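You operate a simulated robot arm through the tools that you are given. There is no shell and no other tool. Be economical: measure what you need, move in short steps, check, and stop when the job is done.

Carry out the task below with a simulated robot arm. There is one attempt and no reset: what you move stays moved.

## Task
Dry run the orange job card's program at the screen cabinet.
Fine: main switch on, the cabinet's stop out and one press of the upper white button first; one run.

It is judged by the outcome, as a careful person would: the job done as asked, and still so three seconds after it is handed in. It fails if anything else is knocked over, pushed out of place, dropped, spilled or broken.

## Robot
A 5-joint arm with a three-finger gripper on a trunk, on a base that drives. Base frame: it is fixed to the floor where the robot stands at the start and does not move with it; the origin is under the middle of the robot, x ahead of it, y to its left, z up. Lengths are in m, angles in rad, forces in N, time in s.
With the tool pointing down near the work surface it reaches from about 0.32 to 0.66 m from the robot's upright axis, wherever it stands. Its first joint turns from -2.897 to 2.897 rad. Places, roughly: cabinet start button [0.3, -0.3, 1]; cabinet stop button [0.4, -0.3, 1.2]; centre button [-1, 0.6, 0.8]; chuck lever [-1.2, 1.6, 1.1]; control panel [-1.1, 0.6, 0.8]; drain lever [-0.7, 1.7, 0.7]; green panel button [-0.9, 0.7, 0.8]; lamp dial [-1.1, 0.3, 0.8]; ledge main switch [0.4, 0, 1]; lower white button [0.4, -0.1, 1.2]; magnet lever [-1.2, 1.4, 0.9]; panel load button [-1, 0.6, 0.8]; panel stop button [-1.1, 0.5, 0.8]; panel x minus button [-1, 0.6, 0.8]; panel x plus button [-1.1, 0.6, 0.8]; panel y minus button [-1, 0.8, 0.8]. The tool tilts only in the upright plane through the base axis and itself; it spins freely about its own axis. Payload 1.37 kg.
The TCP is the grasp point between the finger pads, 0.016 m short of the fingertips. In the tool frame z runs along the fingers and y along their closing line. The gripper opens to 0.101 m. The gripper's body begins 0.082 m behind the TCP.
Orientation is that of the tool frame in the base frame, as a unit quaternion [x, y, z, w]. With the fingers straight down and closing along the base's y, the tool's x points along the base's -x, its y along +y and its z along -z.

## Interface
- The arm moves only by the tool arm_command. Its argument "steps" is a list that holds one entry, the list of rows, each a list of 7 numbers: the shift along the tool's x, y, z in mm, then the turn, a rotation vector about the tool's x, y, z in rad, then the gripper command, from -1 (fully open) to 1 (shut), values between in proportion. In form: [[[dx, dy, dz, ax, ay, az, grip], ...]]. A call has 1 to 8 rows; each row is the pose to reach, as a shift and turn from the pose commanded when the call began, along the tool's axes at that moment. Rows are played at 5 a second. More than 0.05 m and 0.15 rad between two rows, or a gripper value outside its range, and nothing of the call is played. A pose out of reach is approached as far as the arm can. The call stops where the force on the tool passes 40 N (or 10 N more than at its start, if that is more) or the arm is blocked; 0.2 s more then pass. Each finger travels about 0.045 m/s and halts on what it meets, pressing with about 26 N; the grip force reading is that of the motor and also rises with nothing between the fingers. The clock runs only during rows and for 0.2 s after the last one: add rows that repeat a pose to give the fingers time. The reply holds the time, the measured pose of the TCP, the force on the tool along the base axes, the opening and the grip force, in the units named above and with some noise, with the torque about the TCP (base axes, N m) and any sound that the robot's microphone picked up.
- Cameras (640 x 400 px; columns grow to the right, rows downward): "scene" is now at [0.0182, 0.1483, 1.5882]; the picture's right is [-0.32, -0.95, 0.00], its down [-0.64, 0.22, -0.74] and it looks along [0.70, -0.24, -0.68] (base axes); focal length 252 px, centre (320, 200). "wrist" rides on the gripper at [0.072, 0.02, -0.104] in the tool frame; the picture's right is [-0.26, 0.96, 0.00], its down [-0.76, -0.21, -0.62] and it looks along [-0.60, -0.16, 0.78] (tool axes); focal length 265 px, centre (320, 200). There is no depth. A picture from a camera that has moved, and an enlarged one, comes with that camera's place and axes in the base frame and with its lens.
- grab_frame(camera): a new picture of that camera. It takes no simulated time.
- raise_lower(by): slides the trunk up (or, below 0, down) by that many m; the arm and the scene camera ride with it, the base frame stays. It gives what a move gives, with no picture.
- base_move(legs): drives the robot by 1 to 6 legs, each [ahead, left, turn to the left] in m, m and rad, along the robot's own axes; the way and the turn of a leg run together, so that a leg with both is an arc; at most 1.5 m and 3.142 rad a leg. The arm and the cameras ride along, it lands a little off, and it stops where it bumps. It gives what a move gives.
- aim_head(pan, tilt): turns the head with the scene camera to pan (to the left, within 2.705 rad either way) and tilt (down, from -0.506 to 1.204), counted from straight ahead of the robot. It gives what a move gives.
- zoom(camera, box): a new picture of the part [left, top, right, bottom] of that camera's present view, enlarged. It takes no simulated time.
- job_done(): hands the job in; it is judged then, once.

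Go step by step. Nothing tells you exact positions but the pictures and the camera data: compare them with the known pose of the tool, close in by small moves and look again before you grip or let go. The budget is 120 turns and 78 pictures, counting those below and the enlarged ones. Unless the task says otherwise, let go and move clear before handing in, and close with one line.

The tools are called after "Request:" as a command line: name --argument value ..., lists and objects as JSON in quotes. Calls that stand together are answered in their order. arm_command: Moves the arm, as the interface text tells. Its arguments: {"type":"object","properties":{"steps":{"type":"array","items":{"type":"array","items":{"type":"array","items":{"type":"number"}}}}},"required":["steps"]} The other tools are called the same way: raise_lower (by) slides the trunk up or down; base_move (legs) drives the base; aim_head (pan, tilt) turns the head that bears the scene camera; grab_frame (camera) takes a picture; zoom (camera, box) takes an enlarged picture of a part of a camera's view; job_done () hands the job in.

At the start:

```text
clock: 0.0
position: [0.348, -0.1193, 1.3453]
tcp_rot: [0.0, 1.0, 0.0, 0.001]
force: [0.9, -0.1, -0.5]
wrist_torque: [0.02, 0.0, 0.0]
finger_gap: 0.1007
grasp_force: 0.0
trunk travel left (down, up): [-0.525, 0.065]
robot x, y, heading: [0.0015, 0.0009, -0.0]
head pan, tilt: [-0.325, 0.742]
```

scene: 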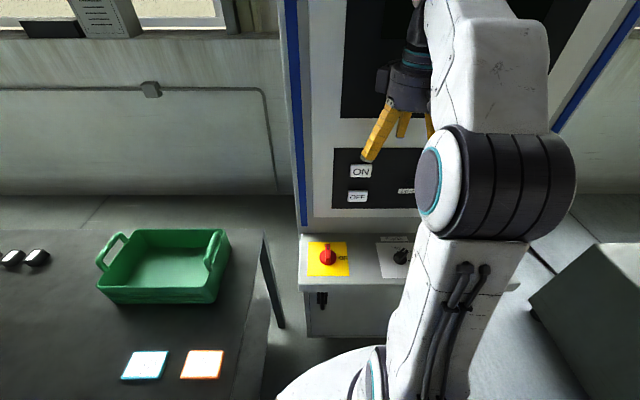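
wrist: 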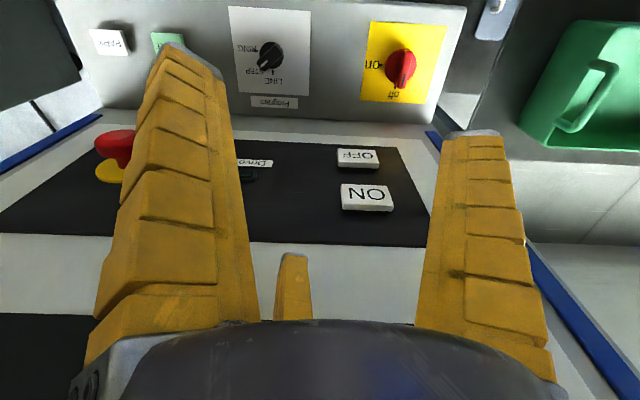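

I see the cabinet ahead with a ledge (red main switch, program selector) and a black panel (ON/OFF white buttons), and two job cards on the table to the left. I'll read the orange card and the cabinet labels first.

Request:
zoom --camera "scene" --box '[110, 340, 240, 390]'

Request:
zoom --camera "wrist" --box '[60, 0, 460, 250]'

Request:
aim_head --pan 0.9 --tilt 0.9

```text
4.92 times, centred on (175, 365) of scene
camera zoom: at [0.0182, 0.1483, 1.5882], right [-0.32, -0.95, 0.0], down [-0.64, 0.22, -0.74], along [0.7, -0.24, -0.68], focal length 1241 px, centre (1034, -612)
```

zoom: 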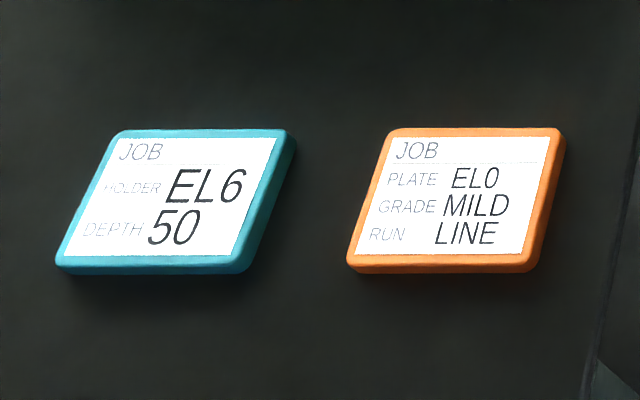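

```text
1.60 times, centred on (260, 125) of wrist
camera zoom: at [0.2776, -0.0994, 1.4487], right [0.26, 0.96, 0.0], down [0.76, -0.21, 0.62], along [0.6, -0.16, -0.78], focal length 425 px, centre (416, 320)
```

zoom: 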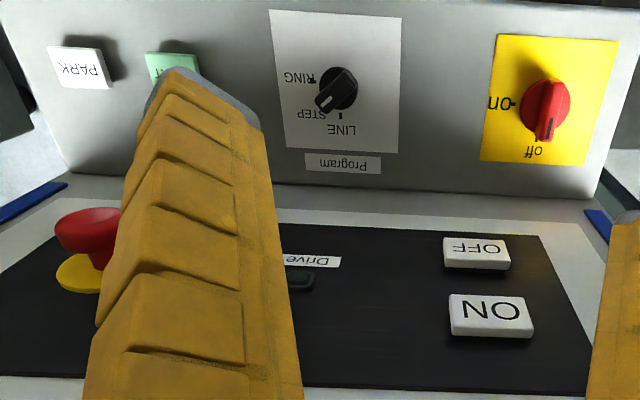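

```text
clock: 1.4
position: [0.3479, -0.1198, 1.3448]
tcp_rot: [-0.001, 1.0, 0.0, 0.0]
force: [-0.7, 0.5, 1.2]
wrist_torque: [-0.03, 0.0, 0.0]
finger_gap: 0.1006
grasp_force: 0.0
trunk travel left (down, up): [-0.525, 0.065]
robot x, y, heading: [0.0029, -0.0025, 0.002]
head pan, tilt: [0.901, 0.901]
```

The orange card says RUN LINE (plate EL0, mild). The program knob seems to be at STEP or RING, main switch is off. Look around for more instructions and better views.

Request:
grab_frame --camera "scene"

Request:
aim_head --pan 0.0 --tilt 0.1

Request:
grab_frame --camera "scene"

Request:
aim_head --pan -0.6 --tilt 0.7

Request:
grab_frame --camera "scene"

```text
73 pictures are left
camera scene: at [-0.0137, 0.2341, 1.5757], right [0.78, -0.62, 0.0], down [-0.49, -0.61, -0.62], along [0.39, 0.49, -0.78], focal length 252 px, centre (320, 200)
```

scene: 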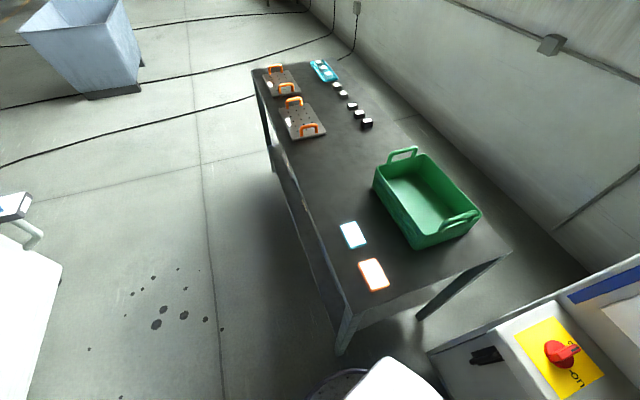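

```text
clock: 2.6
position: [0.3481, -0.1184, 1.345]
tcp_rot: [0.0, 1.0, 0.0, 0.0]
force: [-0.5, 0.1, -0.2]
wrist_torque: [-0.01, 0.02, 0.03]
finger_gap: 0.1007
grasp_force: 0.1
trunk travel left (down, up): [-0.525, 0.065]
robot x, y, heading: [0.0022, 0.0004, -0.002]
head pan, tilt: [0.0, 0.099]
```

```text
72 pictures are left
camera scene: at [0.0314, 0.175, 1.6465], right [0.0, -1.0, 0.0], down [-0.1, 0.0, -0.99], along [0.99, 0.0, -0.1], focal length 252 px, centre (320, 200)
```

scene: 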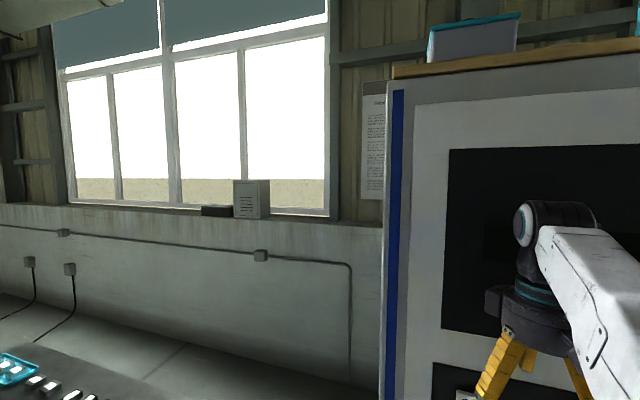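

```text
clock: 3.6
position: [0.3464, -0.1191, 1.3452]
tcp_rot: [0.0, 1.0, 0.0, 0.0]
force: [-0.1, 0.1, 0.0]
wrist_torque: [0.0, -0.01, 0.03]
finger_gap: 0.1006
grasp_force: 0.1
trunk travel left (down, up): [-0.525, 0.065]
robot x, y, heading: [0.0018, 0.0005, -0.002]
head pan, tilt: [-0.6, 0.7]
```

```text
71 pictures are left
camera scene: at [0.0095, 0.127, 1.5919], right [-0.56, -0.83, 0.0], down [-0.53, 0.36, -0.77], along [0.63, -0.43, -0.64], focal length 252 px, centre (320, 200)
```

scene: 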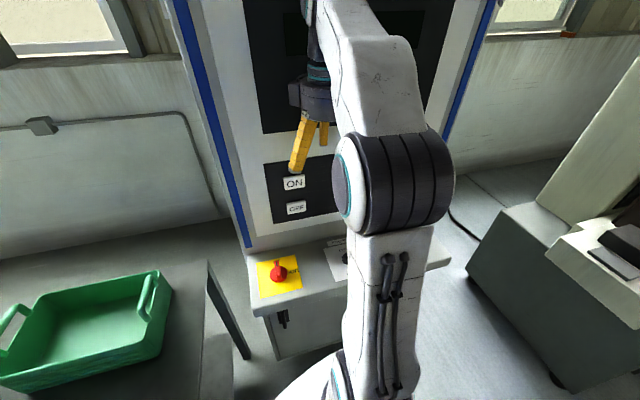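

There are notices on the wall and a box with writing on the windowsill. I'll read them, since "dry run" may be explained there.

Request:
aim_head --pan 0.0 --tilt 0.1

Request:
zoom --camera "scene" --box '[355, 75, 395, 205]'

Request:
zoom --camera "scene" --box '[195, 170, 275, 225]'

```text
clock: 4.6
position: [0.3483, -0.117, 1.3455]
tcp_rot: [0.0, 1.0, 0.0, 0.0]
force: [1.0, -0.2, -0.1]
wrist_torque: [-0.03, -0.01, 0.02]
finger_gap: 0.1006
grasp_force: 0.0
trunk travel left (down, up): [-0.525, 0.065]
robot x, y, heading: [-0.0006, -0.0012, 0.0]
head pan, tilt: [0.0, 0.099]
```

```text
3.08 times, centred on (375, 140) of scene
camera zoom: at [0.0314, 0.1748, 1.6465], right [0.0, -1.0, 0.0], down [-0.1, 0.0, -0.99], along [0.99, 0.0, -0.1], focal length 776 px, centre (151, 385)
```

zoom: 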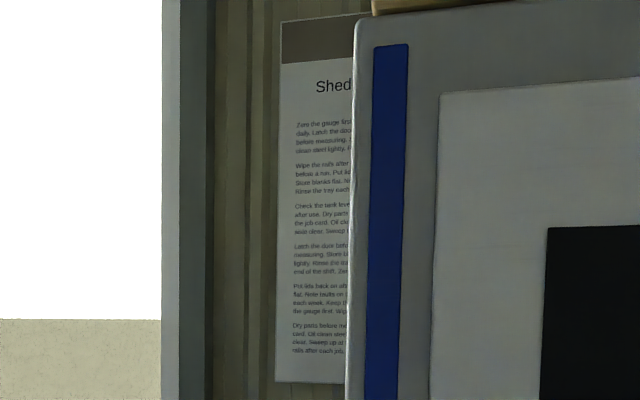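

```text
7.27 times, centred on (235, 198) of scene
camera zoom: at [0.0314, 0.1748, 1.6465], right [0.0, -1.0, 0.0], down [-0.1, 0.0, -0.99], along [0.99, 0.0, -0.1], focal length 1834 px, centre (938, 218)
```

zoom: 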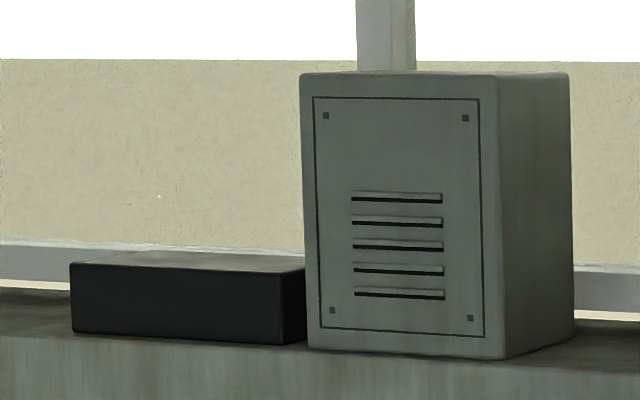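

The wall sheet is just general shed notes. The cabinet seems yawed about 0.36 rad relative to me; now I'll inspect the ledge and panel closely.

Request:
aim_head --pan -0.37 --tilt 0.8

Request:
grab_frame --camera "scene"

Request:
zoom --camera "wrist" --box '[340, 10, 450, 110]'

Request:
zoom --camera "wrist" --box '[220, 0, 320, 110]'

```text
clock: 5.7
position: [0.348, -0.119, 1.3441]
tcp_rot: [0.001, 1.0, 0.0, 0.0]
force: [0.8, 0.2, -0.1]
wrist_torque: [0.01, -0.02, 0.01]
finger_gap: 0.1006
grasp_force: 0.1
trunk travel left (down, up): [-0.525, 0.065]
robot x, y, heading: [0.0025, 0.0013, 0.001]
head pan, tilt: [-0.37, 0.799]
```

```text
68 pictures are left
camera scene: at [0.0146, 0.1458, 1.5836], right [-0.36, -0.93, 0.0], down [-0.67, 0.26, -0.7], along [0.65, -0.25, -0.72], focal length 252 px, centre (320, 200)
```

scene: 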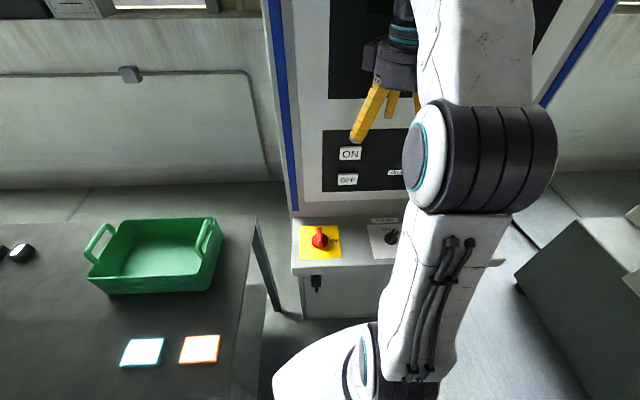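

```text
4.00 times, centred on (395, 60) of wrist
camera zoom: at [0.2777, -0.0994, 1.4487], right [0.26, 0.96, 0.0], down [0.76, -0.21, 0.62], along [0.6, -0.16, -0.78], focal length 1062 px, centre (20, 760)
```

zoom: 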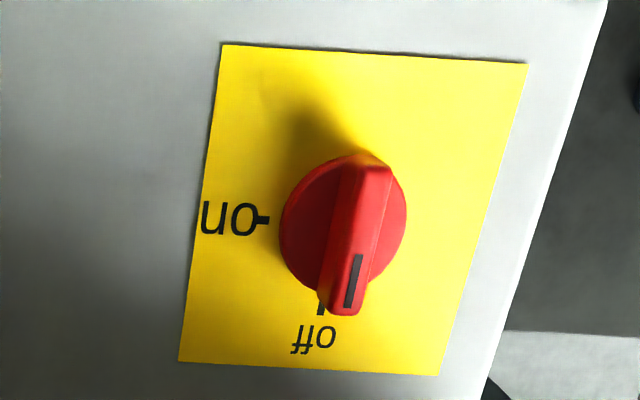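

```text
3.64 times, centred on (270, 55) of wrist
camera zoom: at [0.2777, -0.0994, 1.4487], right [0.26, 0.96, 0.0], down [0.76, -0.21, 0.62], along [0.6, -0.16, -0.78], focal length 965 px, centre (502, 727)
```

zoom: 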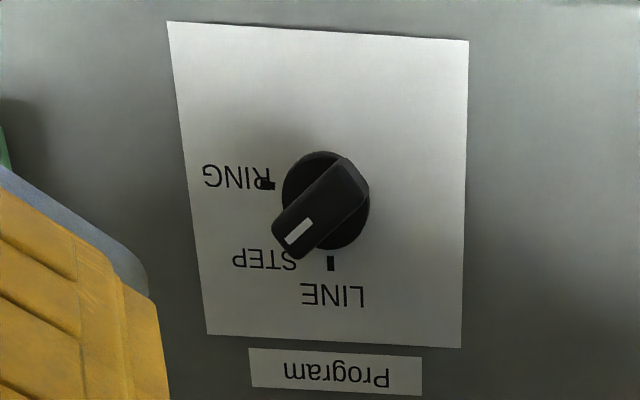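

Confirmed: main switch must turn 90° clockwise (far → right), program knob STEP → LINE is about 45° counter-clockwise. I put the main switch at about (0.40, 0.00, 1.0), cabinet yaw ≈ -0.37. I'll bring the gripper above the switch.

Request:
arm_command --steps '[[[-9, 20, 30, 0, 0, 0.07, 0], [-18, 40, 60, 0, 0, 0.14, 0], [-27, 60, 90, 0, 0, 0.21, 0], [-36, 80, 120, 0, 0, 0.28, 0], [-45, 100, 150, 0, 0, 0.35, 0], [-50, 117, 180, 0, 0, 0.37, 0], [-50, 117, 190, 0, 0, 0.37, 0]]]'

Request:
grab_frame --camera "wrist"

Request:
grab_frame --camera "scene"

```text
clock: 7.3
position: [0.3973, -0.0006, 1.1548]
tcp_rot: [0.184, 0.983, 0.0, 0.0]
force: [0.0, -0.3, 0.5]
wrist_torque: [-0.02, 0.01, -0.01]
finger_gap: 0.0542
grasp_force: 2.9
trunk travel left (down, up): [-0.525, 0.065]
robot x, y, heading: [0.0005, 0.0023, 0.001]
head pan, tilt: [-0.37, 0.799]
```

```text
65 pictures are left
camera wrist: at [0.3389, 0.043, 1.2589], right [0.6, 0.8, 0.0], down [0.63, -0.47, 0.62], along [0.5, -0.37, -0.78], focal length 265 px, centre (320, 200)
```

wrist: 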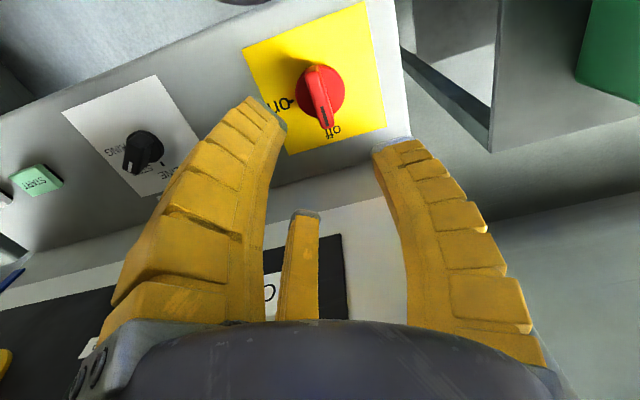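

```text
64 pictures are left
camera scene: at [0.0145, 0.1457, 1.5836], right [-0.36, -0.93, 0.0], down [-0.67, 0.26, -0.7], along [0.65, -0.25, -0.72], focal length 252 px, centre (320, 200)
```

scene: 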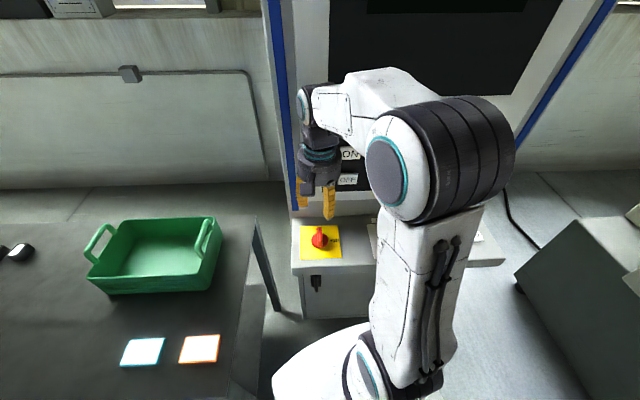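

The gripper looks like it has three prongs in the pictures. I'll shut it here once to see how the fingers really close.

Request:
arm_command --steps '[[[0, 0, 0, 0, 0, 0, 0.8], [0, 0, 0, 0, 0, 0, 0.8], [0, 0, 0, 0, 0, 0, 0.8], [0, 0, 0, 0, 0, 0, 0.8]]]'

Request:
grab_frame --camera "wrist"

```text
clock: 8.3
position: [0.3981, -0.0014, 1.1554]
tcp_rot: [0.184, 0.983, 0.0, 0.0]
force: [0.3, -0.5, -1.1]
wrist_torque: [-0.02, 0.01, -0.02]
finger_gap: 0.0163
grasp_force: 4.5
trunk travel left (down, up): [-0.525, 0.065]
robot x, y, heading: [-0.0003, -0.0021, 0.0]
head pan, tilt: [-0.37, 0.799]
```

```text
63 pictures are left
camera wrist: at [0.3389, 0.0428, 1.2592], right [0.6, 0.8, 0.0], down [0.63, -0.47, 0.62], along [0.5, -0.37, -0.78], focal length 265 px, centre (320, 200)
```

wrist: 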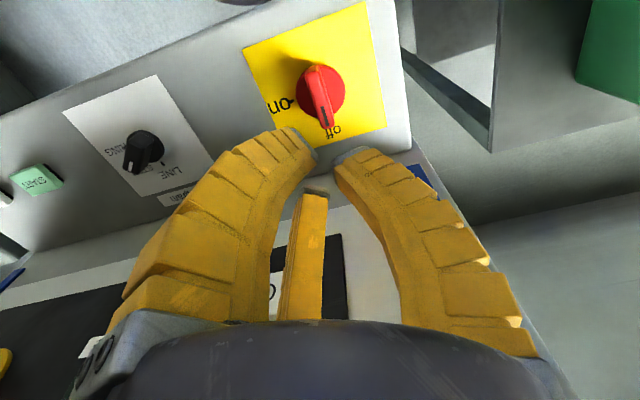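

The gripper is a concentric three-prong hand that closes on the TCP, which will still grip a bar. I'll open it part way and lower toward the red handle, then check.

Request:
arm_command --steps '[[[-2, -1, 0, 0, 0, 0, -0.2], [-4, -1, 20, 0, 0, 0, -0.2], [-5, -1, 50, 0, 0, 0, -0.2], [-5, -1, 80, 0, 0, 0, -0.2], [-5, -1, 105, 0, 0, 0, -0.2], [-5, -1, 120, 0, 0, 0, -0.2]]]'

Request:
grab_frame --camera "wrist"

Request:
zoom --camera "scene" --box '[260, 150, 380, 290]'

```text
clock: 9.7
position: [0.4037, -0.0049, 1.0354]
tcp_rot: [0.183, 0.983, 0.0, -0.001]
force: [-0.9, 0.6, 0.2]
wrist_torque: [-0.01, 0.01, 0.01]
finger_gap: 0.0642
grasp_force: 2.1
trunk travel left (down, up): [-0.525, 0.065]
robot x, y, heading: [-0.0018, -0.0016, 0.003]
head pan, tilt: [-0.37, 0.799]
```

```text
62 pictures are left
camera wrist: at [0.344, 0.0386, 1.1387], right [0.6, 0.8, 0.0], down [0.63, -0.47, 0.62], along [0.5, -0.37, -0.78], focal length 265 px, centre (320, 200)
```

wrist: 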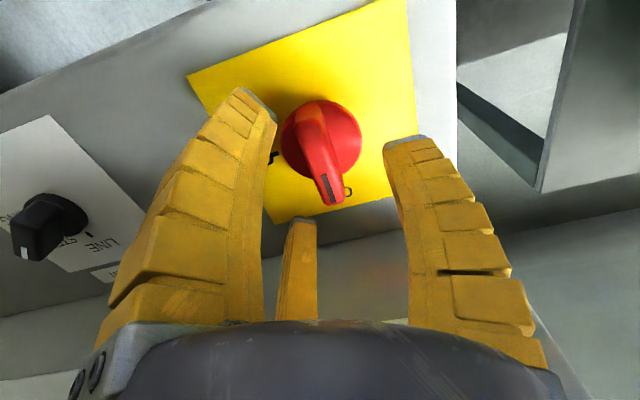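

```text
2.86 times, centred on (320, 220) of scene
camera zoom: at [0.0148, 0.1458, 1.5836], right [-0.36, -0.93, 0.0], down [-0.67, 0.26, -0.7], along [0.65, -0.25, -0.72], focal length 720 px, centre (320, 143)
```

zoom: 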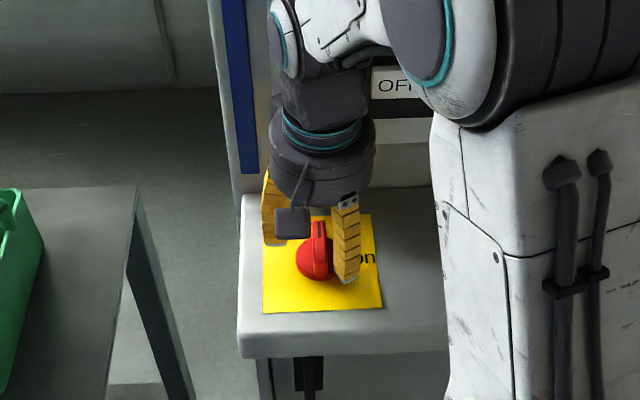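

The handle is centred between the fingers; disc top is at z≈0.98. Lower 33 mm and close on the bar.

Request:
arm_command --steps '[[[0, 0, 12, 0, 0, 0, -0.2], [0, 0, 24, 0, 0, 0, -0.2], [0, 0, 33, 0, 0, 0, -0.2], [0, 0, 33, 0, 0, 0, 0.3], [0, 0, 33, 0, 0, 0, 1], [0, 0, 33, 0, 0, 0, 1], [0, 0, 33, 0, 0, 0, 1], [0, 0, 33, 0, 0, 0, 1]]]'

Request:
grab_frame --camera "wrist"

```text
clock: 10.7
position: [0.4011, -0.0062, 1.0068]
tcp_rot: [0.184, 0.983, 0.001, 0.004]
force: [-12.0, 2.9, 34.9]
wrist_torque: [0.39, 0.83, 0.06]
finger_gap: 0.0436
grasp_force: 19.3
trunk travel left (down, up): [-0.525, 0.065]
robot x, y, heading: [-0.0006, -0.0005, -0.005]
head pan, tilt: [-0.37, 0.799]
stopped in row 5: the force on the tool passed its limit at 42 N (the readings are from after the stop); the commanded pose is now the measured one
```

```text
60 pictures are left
camera wrist: at [0.3418, 0.0394, 1.1096], right [0.6, 0.8, 0.01], down [0.62, -0.47, 0.63], along [0.51, -0.37, -0.78], focal length 265 px, centre (320, 200)
```

wrist: 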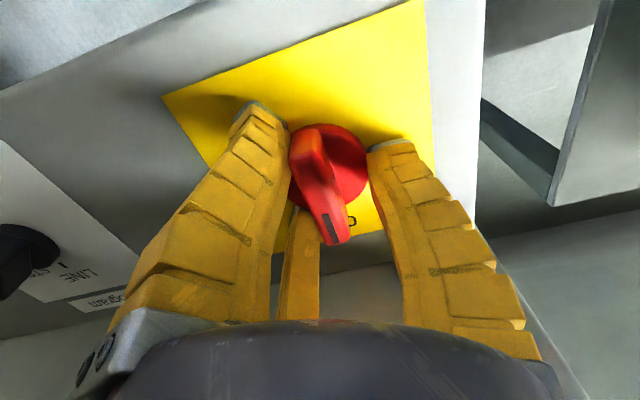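

The fingers met the disc edge. I'll open, raise 10 mm, and look before closing again.

Request:
arm_command --steps '[[[0, 0, 0, 0, 0, 0, -0.1], [0, 0, -5, 0, 0, 0, -0.2], [0, 0, -10, 0, 0, 0, -0.2], [0, 0, -10, 0, 0, 0, -0.2]]]'

Request:
grab_frame --camera "wrist"

Request:
zoom --camera "scene" --box '[280, 200, 360, 270]'

```text
clock: 11.7
position: [0.4059, -0.0054, 1.0133]
tcp_rot: [0.184, 0.983, 0.0, 0.004]
force: [-0.7, -0.7, -0.3]
wrist_torque: [-0.02, 0.01, 0.04]
finger_gap: 0.0639
grasp_force: 2.5
trunk travel left (down, up): [-0.525, 0.065]
robot x, y, heading: [-0.0037, 0.0039, 0.002]
head pan, tilt: [-0.37, 0.799]
```

```text
59 pictures are left
camera wrist: at [0.3461, 0.039, 1.117], right [0.6, 0.8, 0.0], down [0.63, -0.47, 0.63], along [0.5, -0.37, -0.78], focal length 265 px, centre (320, 200)
```

wrist: 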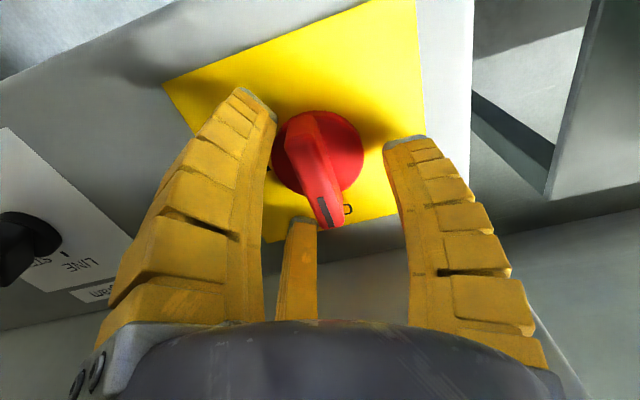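

```text
5.71 times, centred on (320, 235) of scene
camera zoom: at [0.0147, 0.1457, 1.5835], right [-0.36, -0.93, 0.0], down [-0.67, 0.26, -0.7], along [0.65, -0.25, -0.72], focal length 1441 px, centre (320, 0)
```

zoom: 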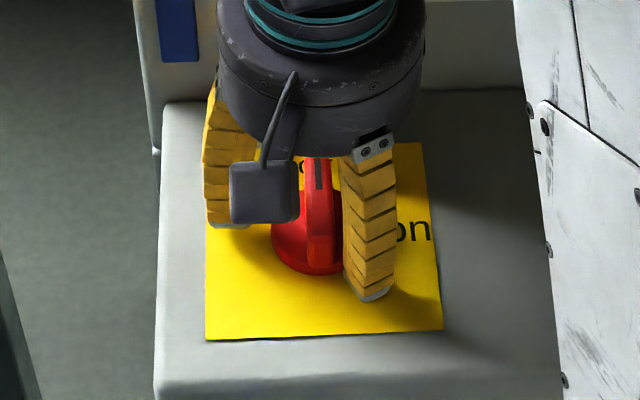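

Request:
arm_command --steps '[[[0, 0, 0, 0, 0, 0, 0.2], [0, 0, 0, 0, 0, 0, 0.6], [0, 0, 0, 0, 0, 0, 1], [0, 0, 0, 0, 0, 0, 1], [0, 0, 0, 0, 0, 0, 1], [0, 0, 0, 0, 0, 0, 1]]]'

Request:
grab_frame --camera "wrist"

```text
clock: 13.1
position: [0.3999, -0.008, 1.0164]
tcp_rot: [0.185, 0.983, 0.002, 0.001]
force: [-22.6, -16.0, 15.9]
wrist_torque: [-0.03, 0.41, 0.14]
finger_gap: 0.0187
grasp_force: 28.2
trunk travel left (down, up): [-0.525, 0.065]
robot x, y, heading: [-0.0009, -0.0017, -0.002]
head pan, tilt: [-0.37, 0.799]
```

```text
57 pictures are left
camera wrist: at [0.3408, 0.0367, 1.1189], right [0.6, 0.8, 0.0], down [0.63, -0.47, 0.62], along [0.5, -0.37, -0.78], focal length 265 px, centre (320, 200)
```

wrist: 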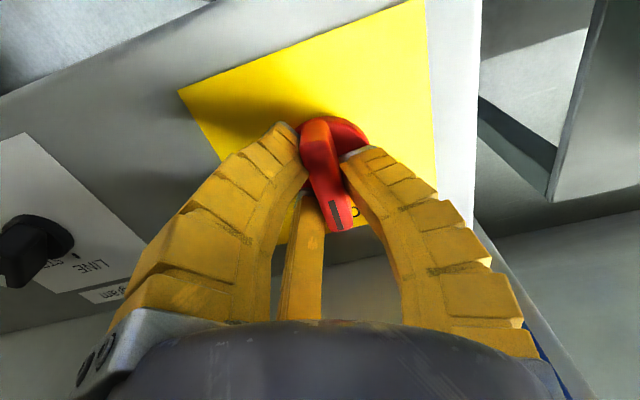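

The bar is gripped (gap 19 mm). I'll relax the side load and start turning clockwise.

Request:
arm_command --steps '[[[3, -4, 0, 0, 0, 0, 1], [3, -4, 0, 0, 0, 0.13, 1], [3, -4, 0, 0, 0, 0.26, 1], [3, -4, 0, 0, 0, 0.39, 1], [3, -4, 0, 0, 0, 0.52, 1], [3, -4, 0, 0, 0, 0.65, 1], [3, -4, 0, 0, 0, 0.78, 1]]]'

Request:
grab_frame --camera "wrist"

```text
clock: 14.7
position: [0.3965, -0.0064, 1.0141]
tcp_rot: [0.544, 0.839, 0.001, 0.003]
force: [-18.7, 16.4, 24.9]
wrist_torque: [0.3, 0.21, 0.12]
finger_gap: 0.0184
grasp_force: 27.6
trunk travel left (down, up): [-0.525, 0.065]
robot x, y, heading: [-0.0003, 0.0004, -0.002]
head pan, tilt: [-0.37, 0.799]
```

```text
56 pictures are left
camera wrist: at [0.3861, 0.0679, 1.1185], right [0.99, 0.15, 0.0], down [0.12, -0.77, 0.62], along [0.1, -0.61, -0.78], focal length 265 px, centre (320, 200)
```

wrist: 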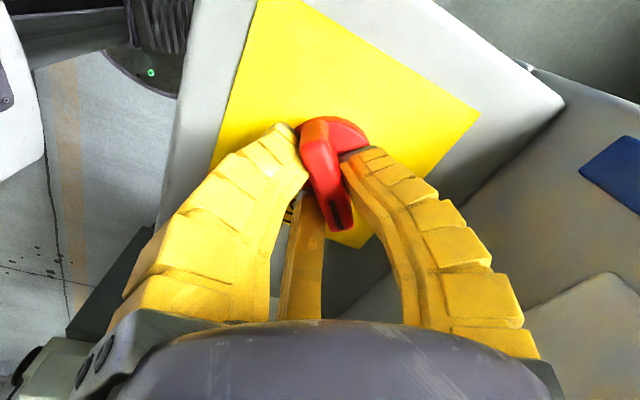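

Handle follows. Continue the remaining ~0.8 rad, relaxing side loads.

Request:
arm_command --steps '[[[4, -2, -2, 0, 0, 0.12, 1], [4, -2, -2, 0, 0, 0.26, 1], [4, -2, -2, 0, 0, 0.39, 1], [4, -2, -2, 0, 0, 0.52, 1], [4, -2, -2, 0, 0, 0.65, 1], [4, -2, -2, 0, 0, 0.78, 1], [4, -2, -2, 0, 0, 0.84, 1]]]'

Request:
grab_frame --camera "wrist"

```text
clock: 16.3
position: [0.3938, -0.0032, 1.0162]
tcp_rot: [0.838, 0.545, 0.002, 0.002]
force: [-13.6, 18.2, -0.4]
wrist_torque: [0.12, 0.0, 1.04]
finger_gap: 0.0177
grasp_force: 28.0
trunk travel left (down, up): [-0.525, 0.065]
robot x, y, heading: [-0.0005, 0.0031, -0.001]
head pan, tilt: [-0.37, 0.799]
```

```text
55 pictures are left
camera wrist: at [0.4424, 0.0548, 1.1199], right [0.77, -0.63, 0.01], down [-0.5, -0.6, 0.62], along [-0.39, -0.48, -0.79], focal length 265 px, centre (320, 200)
```

wrist: 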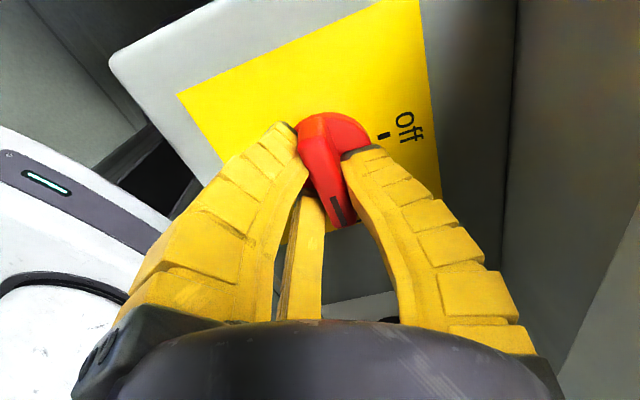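

The switch reached its end stop at "on". Release and rise to look.

Request:
arm_command --steps '[[[0, 0, 0, 0, 0, -0.03, 0.4], [0, 0, 0, 0, 0, -0.03, 0.1], [0, 0, 0, 0, 0, -0.03, 0], [0, 0, -20, 0, 0, -0.03, 0], [0, 0, -60, 0, 0, -0.03, 0], [0, 0, -100, 0, 0, -0.03, 0], [0, 0, -130, 0, 0, -0.1, 0]]]'

Request:
zoom --camera "scene" --box '[260, 150, 420, 280]'

Request:
grab_frame --camera "wrist"

```text
clock: 17.9
position: [0.3959, -0.0057, 1.1451]
tcp_rot: [0.811, 0.585, 0.002, 0.003]
force: [-0.4, -0.4, 0.8]
wrist_torque: [0.02, 0.02, -0.02]
finger_gap: 0.0545
grasp_force: 2.6
trunk travel left (down, up): [-0.525, 0.065]
robot x, y, heading: [-0.0012, 0.0026, -0.001]
head pan, tilt: [-0.37, 0.799]
```

```text
3.08 times, centred on (340, 215) of scene
camera zoom: at [0.0142, 0.1459, 1.5835], right [-0.36, -0.93, 0.0], down [-0.67, 0.26, -0.7], along [0.65, -0.25, -0.72], focal length 776 px, centre (258, 154)
```

zoom: 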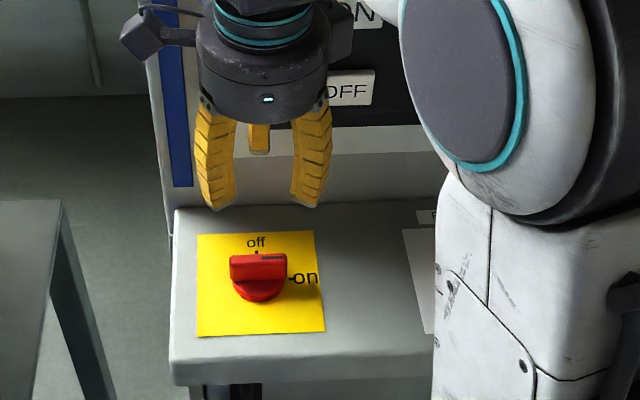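

```text
53 pictures are left
camera wrist: at [0.4386, 0.0575, 1.2489], right [0.83, -0.55, 0.01], down [-0.44, -0.65, 0.62], along [-0.34, -0.52, -0.79], focal length 265 px, centre (320, 200)
```

wrist: 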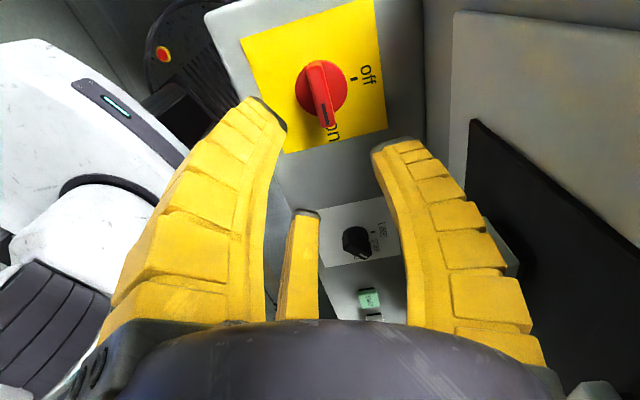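

Main switch is on. Next, the program knob at about (0.335, -0.198); I'll move over it with the hand turned to the STEP direction.

Request:
arm_command --steps '[[[-40, 0, 0, 0, 0, -0.147, 0], [-80, 1, 0, 0, 0, -0.294, 0], [-120, 1, 0, 0, 0, -0.441, 0], [-160, 2, 0, 0, 0, -0.588, 0], [-201, 2, 0, 0, 0, -0.735, 0], [-201, 2, 10, 0, 0, -0.735, 0]]]'

Request:
grab_frame --camera "wrist"

Request:
grab_frame --camera "scene"

```text
clock: 19.3
position: [0.3338, -0.1969, 1.1346]
tcp_rot: [0.545, 0.838, 0.0, 0.003]
force: [-0.7, -0.4, 0.5]
wrist_torque: [0.04, 0.0, 0.0]
finger_gap: 0.054
grasp_force: 3.4
trunk travel left (down, up): [-0.525, 0.065]
robot x, y, heading: [-0.0001, -0.0001, 0.004]
head pan, tilt: [-0.37, 0.799]
```

```text
52 pictures are left
camera wrist: at [0.3239, -0.1231, 1.2386], right [0.99, 0.15, 0.0], down [0.11, -0.77, 0.62], along [0.1, -0.62, -0.78], focal length 265 px, centre (320, 200)
```

wrist: 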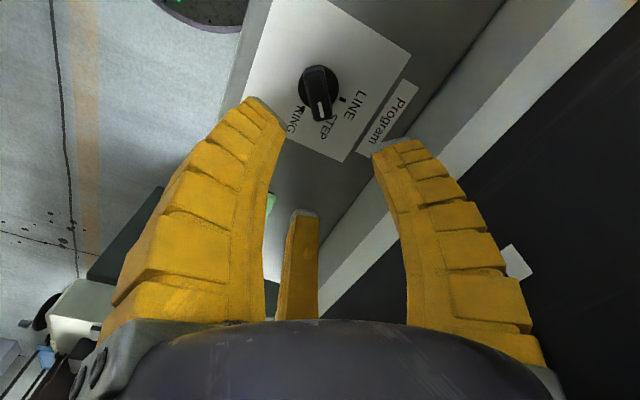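

```text
51 pictures are left
camera scene: at [0.0147, 0.1459, 1.5836], right [-0.36, -0.93, 0.0], down [-0.67, 0.26, -0.7], along [0.65, -0.25, -0.72], focal length 252 px, centre (320, 200)
```

scene: 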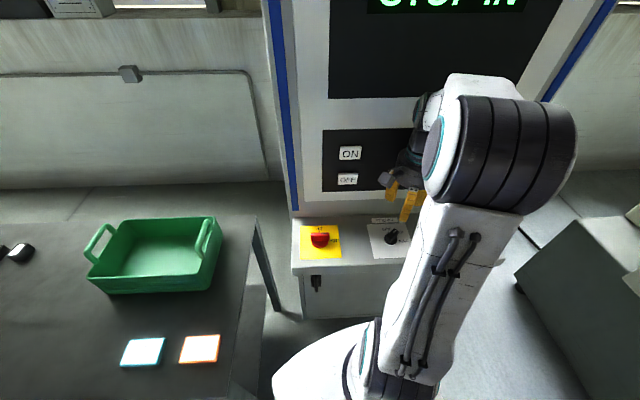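

The screen reads "STOP IN", so the stop button must be released later. First the knob: lower to just above it and check.

Request:
arm_command --steps '[[[0, -1, 30, 0, 0, 0, 0], [-1, -1, 60, 0, 0, 0, 0], [-2, -1, 90, 0, 0, 0, 0], [-2, -1, 105, 0, 0, 0, 0]]]'

Request:
grab_frame --camera "wrist"

Request:
zoom --camera "scene" --box '[340, 190, 440, 270]'

```text
clock: 20.3
position: [0.3349, -0.1994, 1.0301]
tcp_rot: [0.546, 0.838, 0.0, 0.003]
force: [0.1, 0.8, 0.1]
wrist_torque: [0.01, -0.04, 0.01]
finger_gap: 0.0544
grasp_force: 2.8
trunk travel left (down, up): [-0.525, 0.065]
robot x, y, heading: [0.0009, 0.0003, -0.0]
head pan, tilt: [-0.37, 0.799]
```

```text
50 pictures are left
camera wrist: at [0.3254, -0.1256, 1.1339], right [0.99, 0.15, 0.0], down [0.11, -0.77, 0.62], along [0.1, -0.62, -0.78], focal length 265 px, centre (320, 200)
```

wrist: 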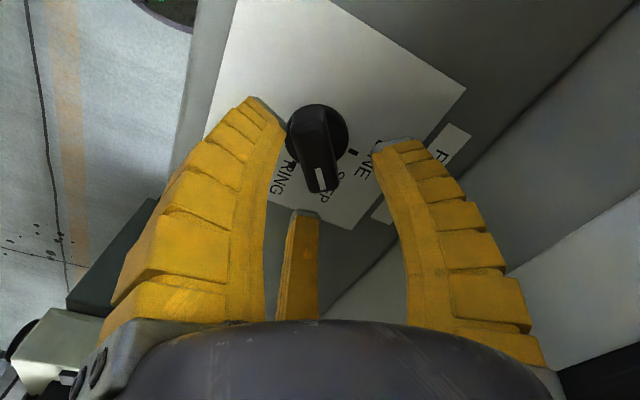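

```text
5.00 times, centred on (390, 230) of scene
camera zoom: at [0.0146, 0.1457, 1.5836], right [-0.36, -0.93, 0.0], down [-0.67, 0.26, -0.7], along [0.65, -0.25, -0.72], focal length 1261 px, centre (-30, 50)
```

zoom: 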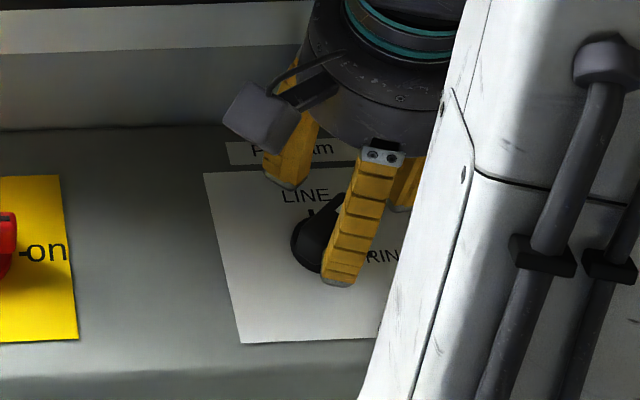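

Well aligned. Lower 23 mm and close on the knob.

Request:
arm_command --steps '[[[0, -1, 12, 0, 0, 0, 0], [0, -2, 23, 0, 0, 0, 0], [0, -2, 23, 0, 0, 0, 0.4], [0, -2, 23, 0, 0, 0, 0.7], [0, -2, 23, 0, 0, 0, 1], [0, -2, 23, 0, 0, 0, 1], [0, -2, 23, 0, 0, 0, 1]]]'

Request:
grab_frame --camera "wrist"

```text
clock: 21.9
position: [0.3319, -0.1978, 1.0073]
tcp_rot: [0.545, 0.838, -0.001, 0.002]
force: [-12.9, 11.6, 9.2]
wrist_torque: [-0.38, 0.3, 0.06]
finger_gap: 0.0338
grasp_force: 28.0
trunk travel left (down, up): [-0.525, 0.065]
robot x, y, heading: [-0.0004, 0.0022, 0.004]
head pan, tilt: [-0.37, 0.799]
```

```text
48 pictures are left
camera wrist: at [0.3218, -0.1234, 1.1115], right [0.99, 0.15, 0.0], down [0.11, -0.77, 0.62], along [0.09, -0.62, -0.78], focal length 265 px, centre (320, 200)
```

wrist: 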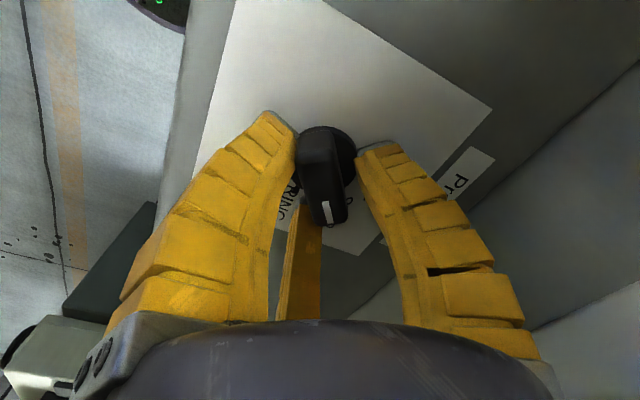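

The gap of 34 mm says it is holding the disc, not the bar. Open, raise 8 mm, close again.

Request:
arm_command --steps '[[[0, 0, 0, 0, 0, 0, 0.1], [0, 0, -4, 0, 0, 0, 0], [2, -3, -8, 0, 0, 0, 0.1], [2, -3, -8, 0, 0, 0, 0.6], [2, -3, -8, 0, 0, 0, 1], [2, -3, -8, 0, 0, 0, 1], [2, -3, -8, 0, 0, 0, 1], [2, -3, -8, 0, 0, 0, 1]]]'

Request:
grab_frame --camera "wrist"

```text
clock: 23.7
position: [0.3296, -0.1992, 1.0153]
tcp_rot: [0.546, 0.838, 0.0, 0.004]
force: [4.2, -1.1, 12.9]
wrist_torque: [0.04, -0.05, -0.03]
finger_gap: 0.0225
grasp_force: 27.8
trunk travel left (down, up): [-0.525, 0.065]
robot x, y, heading: [0.0019, -0.0012, -0.001]
head pan, tilt: [-0.37, 0.799]
```

```text
47 pictures are left
camera wrist: at [0.3197, -0.1249, 1.1183], right [0.99, 0.15, 0.01], down [0.11, -0.77, 0.63], along [0.1, -0.62, -0.78], focal length 265 px, centre (320, 200)
```

wrist: 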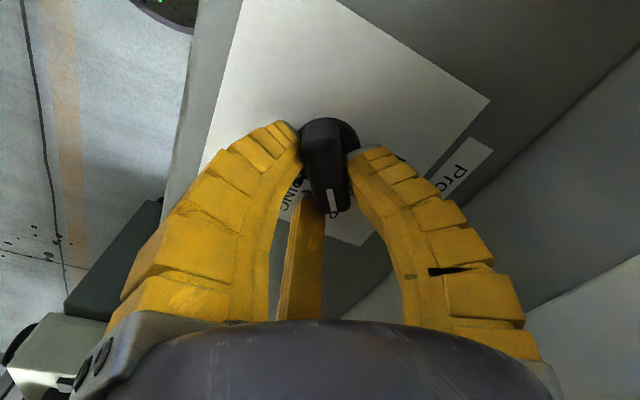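

Now the bar is held. Turn 0.785 rad counter-clockwise toward LINE.

Request:
arm_command --steps '[[[0, 0, 0, 0, 0, -0.13, 1], [0, 0, 0, 0, 0, -0.26, 1], [0, 0, 0, 0, 0, -0.39, 1], [0, 0, 0, 0, 0, -0.52, 1], [0, 0, 0, 0, 0, -0.65, 1], [0, 0, 0, 0, 0, -0.785, 1]]]'

Request:
grab_frame --camera "wrist"

```text
clock: 25.1
position: [0.3364, -0.1981, 1.0158]
tcp_rot: [0.181, 0.983, -0.005, 0.007]
force: [33.2, 10.4, 14.5]
wrist_torque: [0.19, -0.27, -0.27]
finger_gap: 0.0214
grasp_force: 27.6
trunk travel left (down, up): [-0.525, 0.065]
robot x, y, heading: [0.0017, -0.0027, 0.005]
head pan, tilt: [-0.37, 0.799]
```

```text
46 pictures are left
camera wrist: at [0.2766, -0.1533, 1.1176], right [0.59, 0.81, 0.0], down [0.63, -0.46, 0.63], along [0.51, -0.38, -0.77], focal length 265 px, centre (320, 200)
```

wrist: 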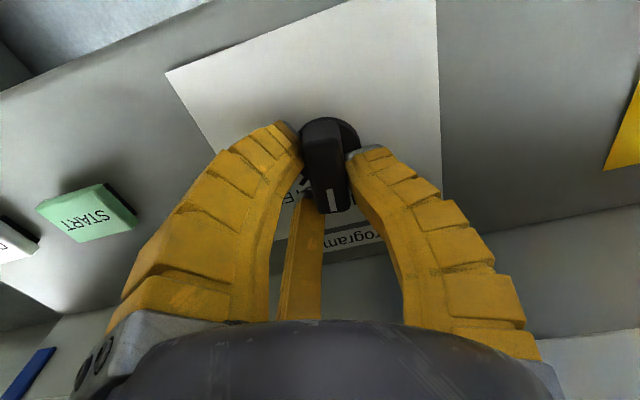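

The knob followed. Release, rise, and check the pointer.

Request:
arm_command --steps '[[[-4, 2, 0, 0, 0, 0, 0.4], [-4, 2, 0, 0, 0, 0, 0.1], [-4, 2, 0, 0, 0, 0, 0], [-4, 2, -20, 0, 0, 0, 0], [-4, 2, -60, 0, 0, 0, 0], [-4, 2, -100, 0, 0, 0, 0], [-4, 2, -120, 0, 0, 0, 0]]]'

Request:
zoom --camera "wrist" --box '[240, 40, 400, 160]'

Request:
grab_frame --camera "scene"

```text
clock: 26.7
position: [0.3325, -0.1969, 1.1358]
tcp_rot: [0.184, 0.983, -0.001, 0.002]
force: [0.7, 1.0, -0.2]
wrist_torque: [0.02, 0.0, -0.02]
finger_gap: 0.0544
grasp_force: 3.1
trunk travel left (down, up): [-0.525, 0.065]
robot x, y, heading: [-0.0004, -0.0036, 0.002]
head pan, tilt: [-0.37, 0.799]
```

```text
3.33 times, centred on (320, 100) of wrist
camera zoom: at [0.2735, -0.1525, 1.2387], right [0.6, 0.8, 0.0], down [0.63, -0.46, 0.62], along [0.5, -0.37, -0.78], focal length 885 px, centre (320, 533)
```

zoom: 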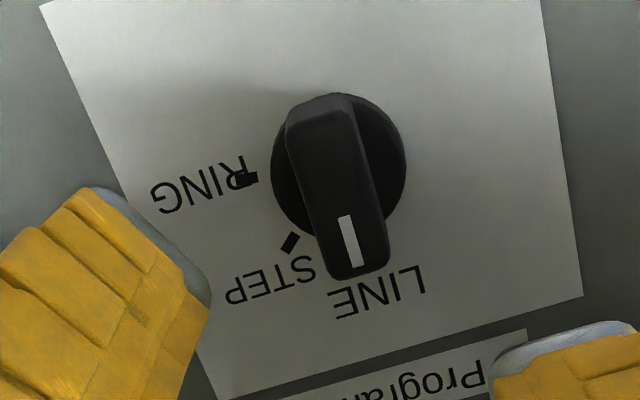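

```text
44 pictures are left
camera scene: at [0.0144, 0.1459, 1.5835], right [-0.36, -0.93, 0.0], down [-0.67, 0.26, -0.7], along [0.65, -0.25, -0.72], focal length 252 px, centre (320, 200)
```

scene: 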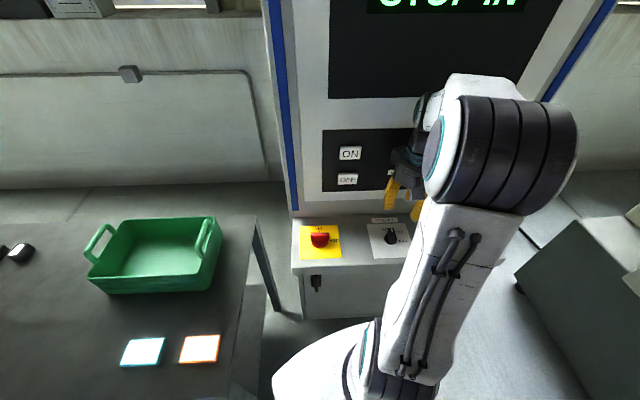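

Program is at LINE. Now the stop: the arm blocks my view of it, so I'll back away from the cabinet, shift right, and look at the panel's right side.

Request:
base_move --legs '[[-0.17, 0.066, 0], [-0.05, -0.13, 0]]'

Request:
aim_head --pan -0.37 --tilt 0.55

Request:
grab_frame --camera "scene"

Request:
grab_frame --camera "wrist"

```text
clock: 29.1
position: [0.1147, -0.2559, 1.1335]
tcp_rot: [0.179, 0.984, 0.0, 0.002]
force: [-0.4, -0.8, 1.0]
wrist_torque: [0.03, -0.01, 0.0]
finger_gap: 0.0544
grasp_force: 3.1
trunk travel left (down, up): [-0.525, 0.065]
robot x, y, heading: [-0.2175, -0.0628, 0.01]
head pan, tilt: [-0.37, 0.799]
```

```text
clock: 29.9
position: [0.1137, -0.2561, 1.1351]
tcp_rot: [0.18, 0.984, -0.001, 0.003]
force: [-0.1, -0.4, -1.0]
wrist_torque: [-0.03, 0.03, 0.01]
finger_gap: 0.0543
grasp_force: 2.7
trunk travel left (down, up): [-0.525, 0.065]
robot x, y, heading: [-0.2195, -0.0621, 0.01]
head pan, tilt: [-0.37, 0.55]
```

```text
43 pictures are left
camera scene: at [-0.1981, 0.0816, 1.6049], right [-0.35, -0.94, 0.0], down [-0.49, 0.18, -0.85], along [0.8, -0.3, -0.52], focal length 252 px, centre (320, 200)
```

scene: 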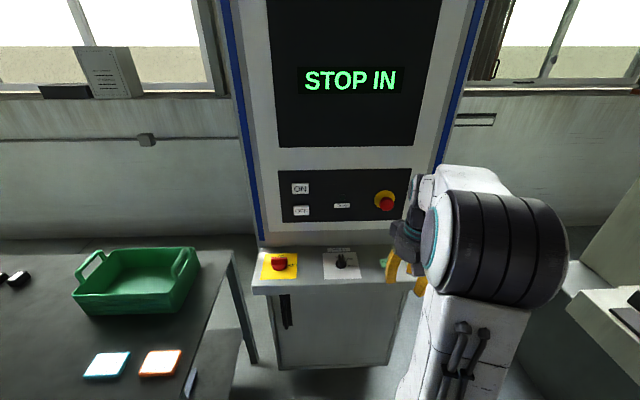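

```text
42 pictures are left
camera wrist: at [0.0555, -0.2112, 1.2382], right [0.59, 0.81, 0.0], down [0.63, -0.46, 0.63], along [0.51, -0.37, -0.78], focal length 265 px, centre (320, 200)
```

wrist: 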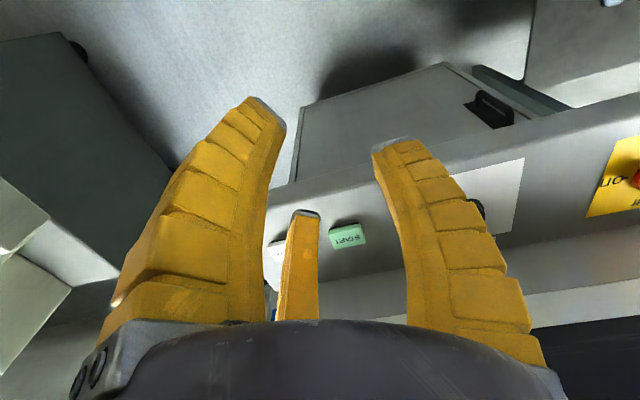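

Request:
zoom --camera "scene" --box '[275, 165, 435, 245]'

Request:
zoom --camera "scene" --box '[365, 180, 405, 220]'

```text
4.00 times, centred on (355, 205) of scene
camera zoom: at [-0.1981, 0.0816, 1.6049], right [-0.35, -0.94, 0.0], down [-0.49, 0.18, -0.85], along [0.8, -0.3, -0.52], focal length 1009 px, centre (180, 180)
```

zoom: 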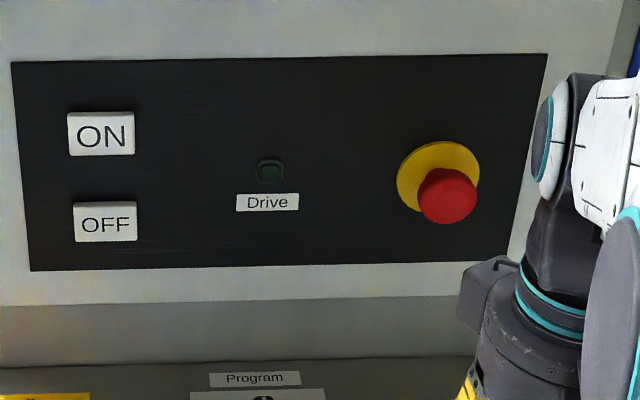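

```text
10.00 times, centred on (385, 200) of scene
camera zoom: at [-0.1981, 0.0816, 1.6049], right [-0.35, -0.94, 0.0], down [-0.49, 0.18, -0.85], along [0.8, -0.3, -0.52], focal length 2522 px, centre (-330, 200)
```

zoom: 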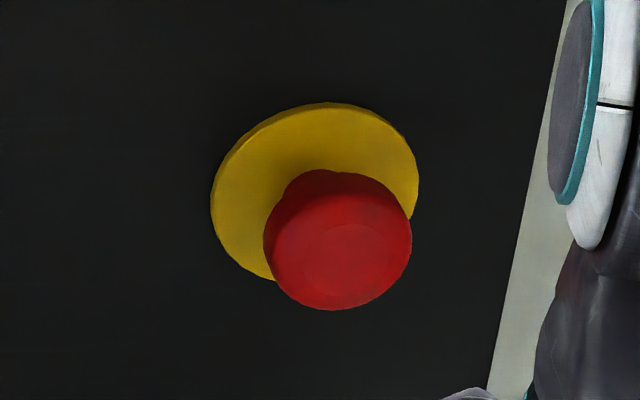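

The stop is a plain red mushroom, in. I estimate its cap at about (0.332, -0.334, 1.197). I'll swing the tool toward horizontal, in two calls, standing off from it.

Request:
arm_command --steps '[[[-11, 3, -12, 0.006, -0.125, 0.015, -0.5], [-22, 7, -24, 0.012, -0.25, 0.03, -0.5], [-33, 10, -35, 0.018, -0.376, 0.046, -0.5], [-45, 13, -47, 0.024, -0.5, 0.061, -0.5], [-56, 17, -58, 0.03, -0.627, 0.077, -0.5], [-67, 20, -70, 0.036, -0.752, 0.092, -0.5]]]'

```text
clock: 31.3
position: [0.1934, -0.2432, 1.2066]
tcp_rot: [0.212, 0.904, -0.09, 0.36]
force: [-0.6, 0.3, -0.1]
wrist_torque: [0.01, -0.03, 0.0]
finger_gap: 0.0779
grasp_force: 1.9
out of reach, approached as far as the arm can: row 1, 2, 3, 4, 5, 6
trunk travel left (down, up): [-0.525, 0.065]
robot x, y, heading: [-0.2177, -0.0576, 0.013]
head pan, tilt: [-0.37, 0.55]
```

Request:
arm_command --steps '[[[-8, -3, 10, 0, -0.135, 0, -0.5], [-17, -6, 21, 0, -0.27, 0, -0.5], [-25, -9, 31, 0, -0.405, 0, -0.5], [-34, -12, 41, 0, -0.54, 0, -0.5], [-42, -15, 52, 0, -0.675, 0, -0.5], [-51, -18, 62, 0, -0.81, 0, -0.5]]]'

Request:
grab_frame --camera "wrist"

Request:
grab_frame --camera "scene"

```text
clock: 32.7
position: [0.2663, -0.2768, 1.1957]
tcp_rot: [0.163, 0.689, -0.163, 0.687]
force: [-0.8, -0.7, 0.4]
wrist_torque: [0.0, -0.01, 0.0]
finger_gap: 0.0784
grasp_force: 1.8
out of reach, approached as far as the arm can: row 1, 2, 3, 4, 5, 6
trunk travel left (down, up): [-0.525, 0.065]
robot x, y, heading: [-0.2191, -0.0615, 0.007]
head pan, tilt: [-0.37, 0.55]
```

```text
39 pictures are left
camera wrist: at [0.184, -0.2112, 1.1225], right [0.43, 0.86, 0.26], down [-0.65, 0.09, 0.76], along [0.63, -0.5, 0.6], focal length 265 px, centre (320, 200)
```

wrist: 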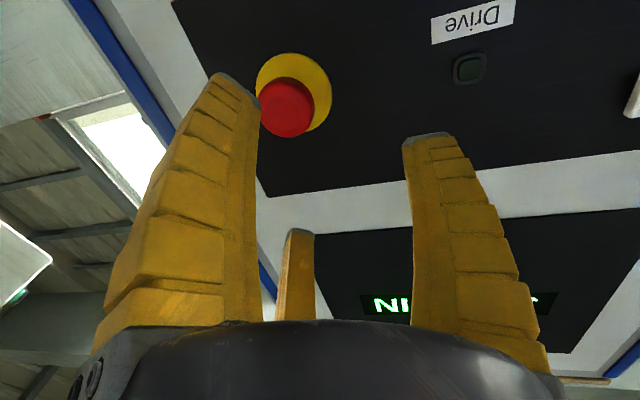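

```text
38 pictures are left
camera scene: at [-0.1971, 0.0811, 1.605], right [-0.35, -0.94, 0.0], down [-0.49, 0.18, -0.85], along [0.8, -0.3, -0.52], focal length 252 px, centre (320, 200)
```

scene: 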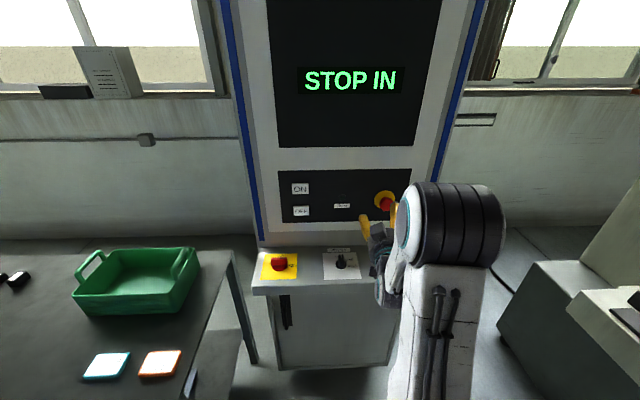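

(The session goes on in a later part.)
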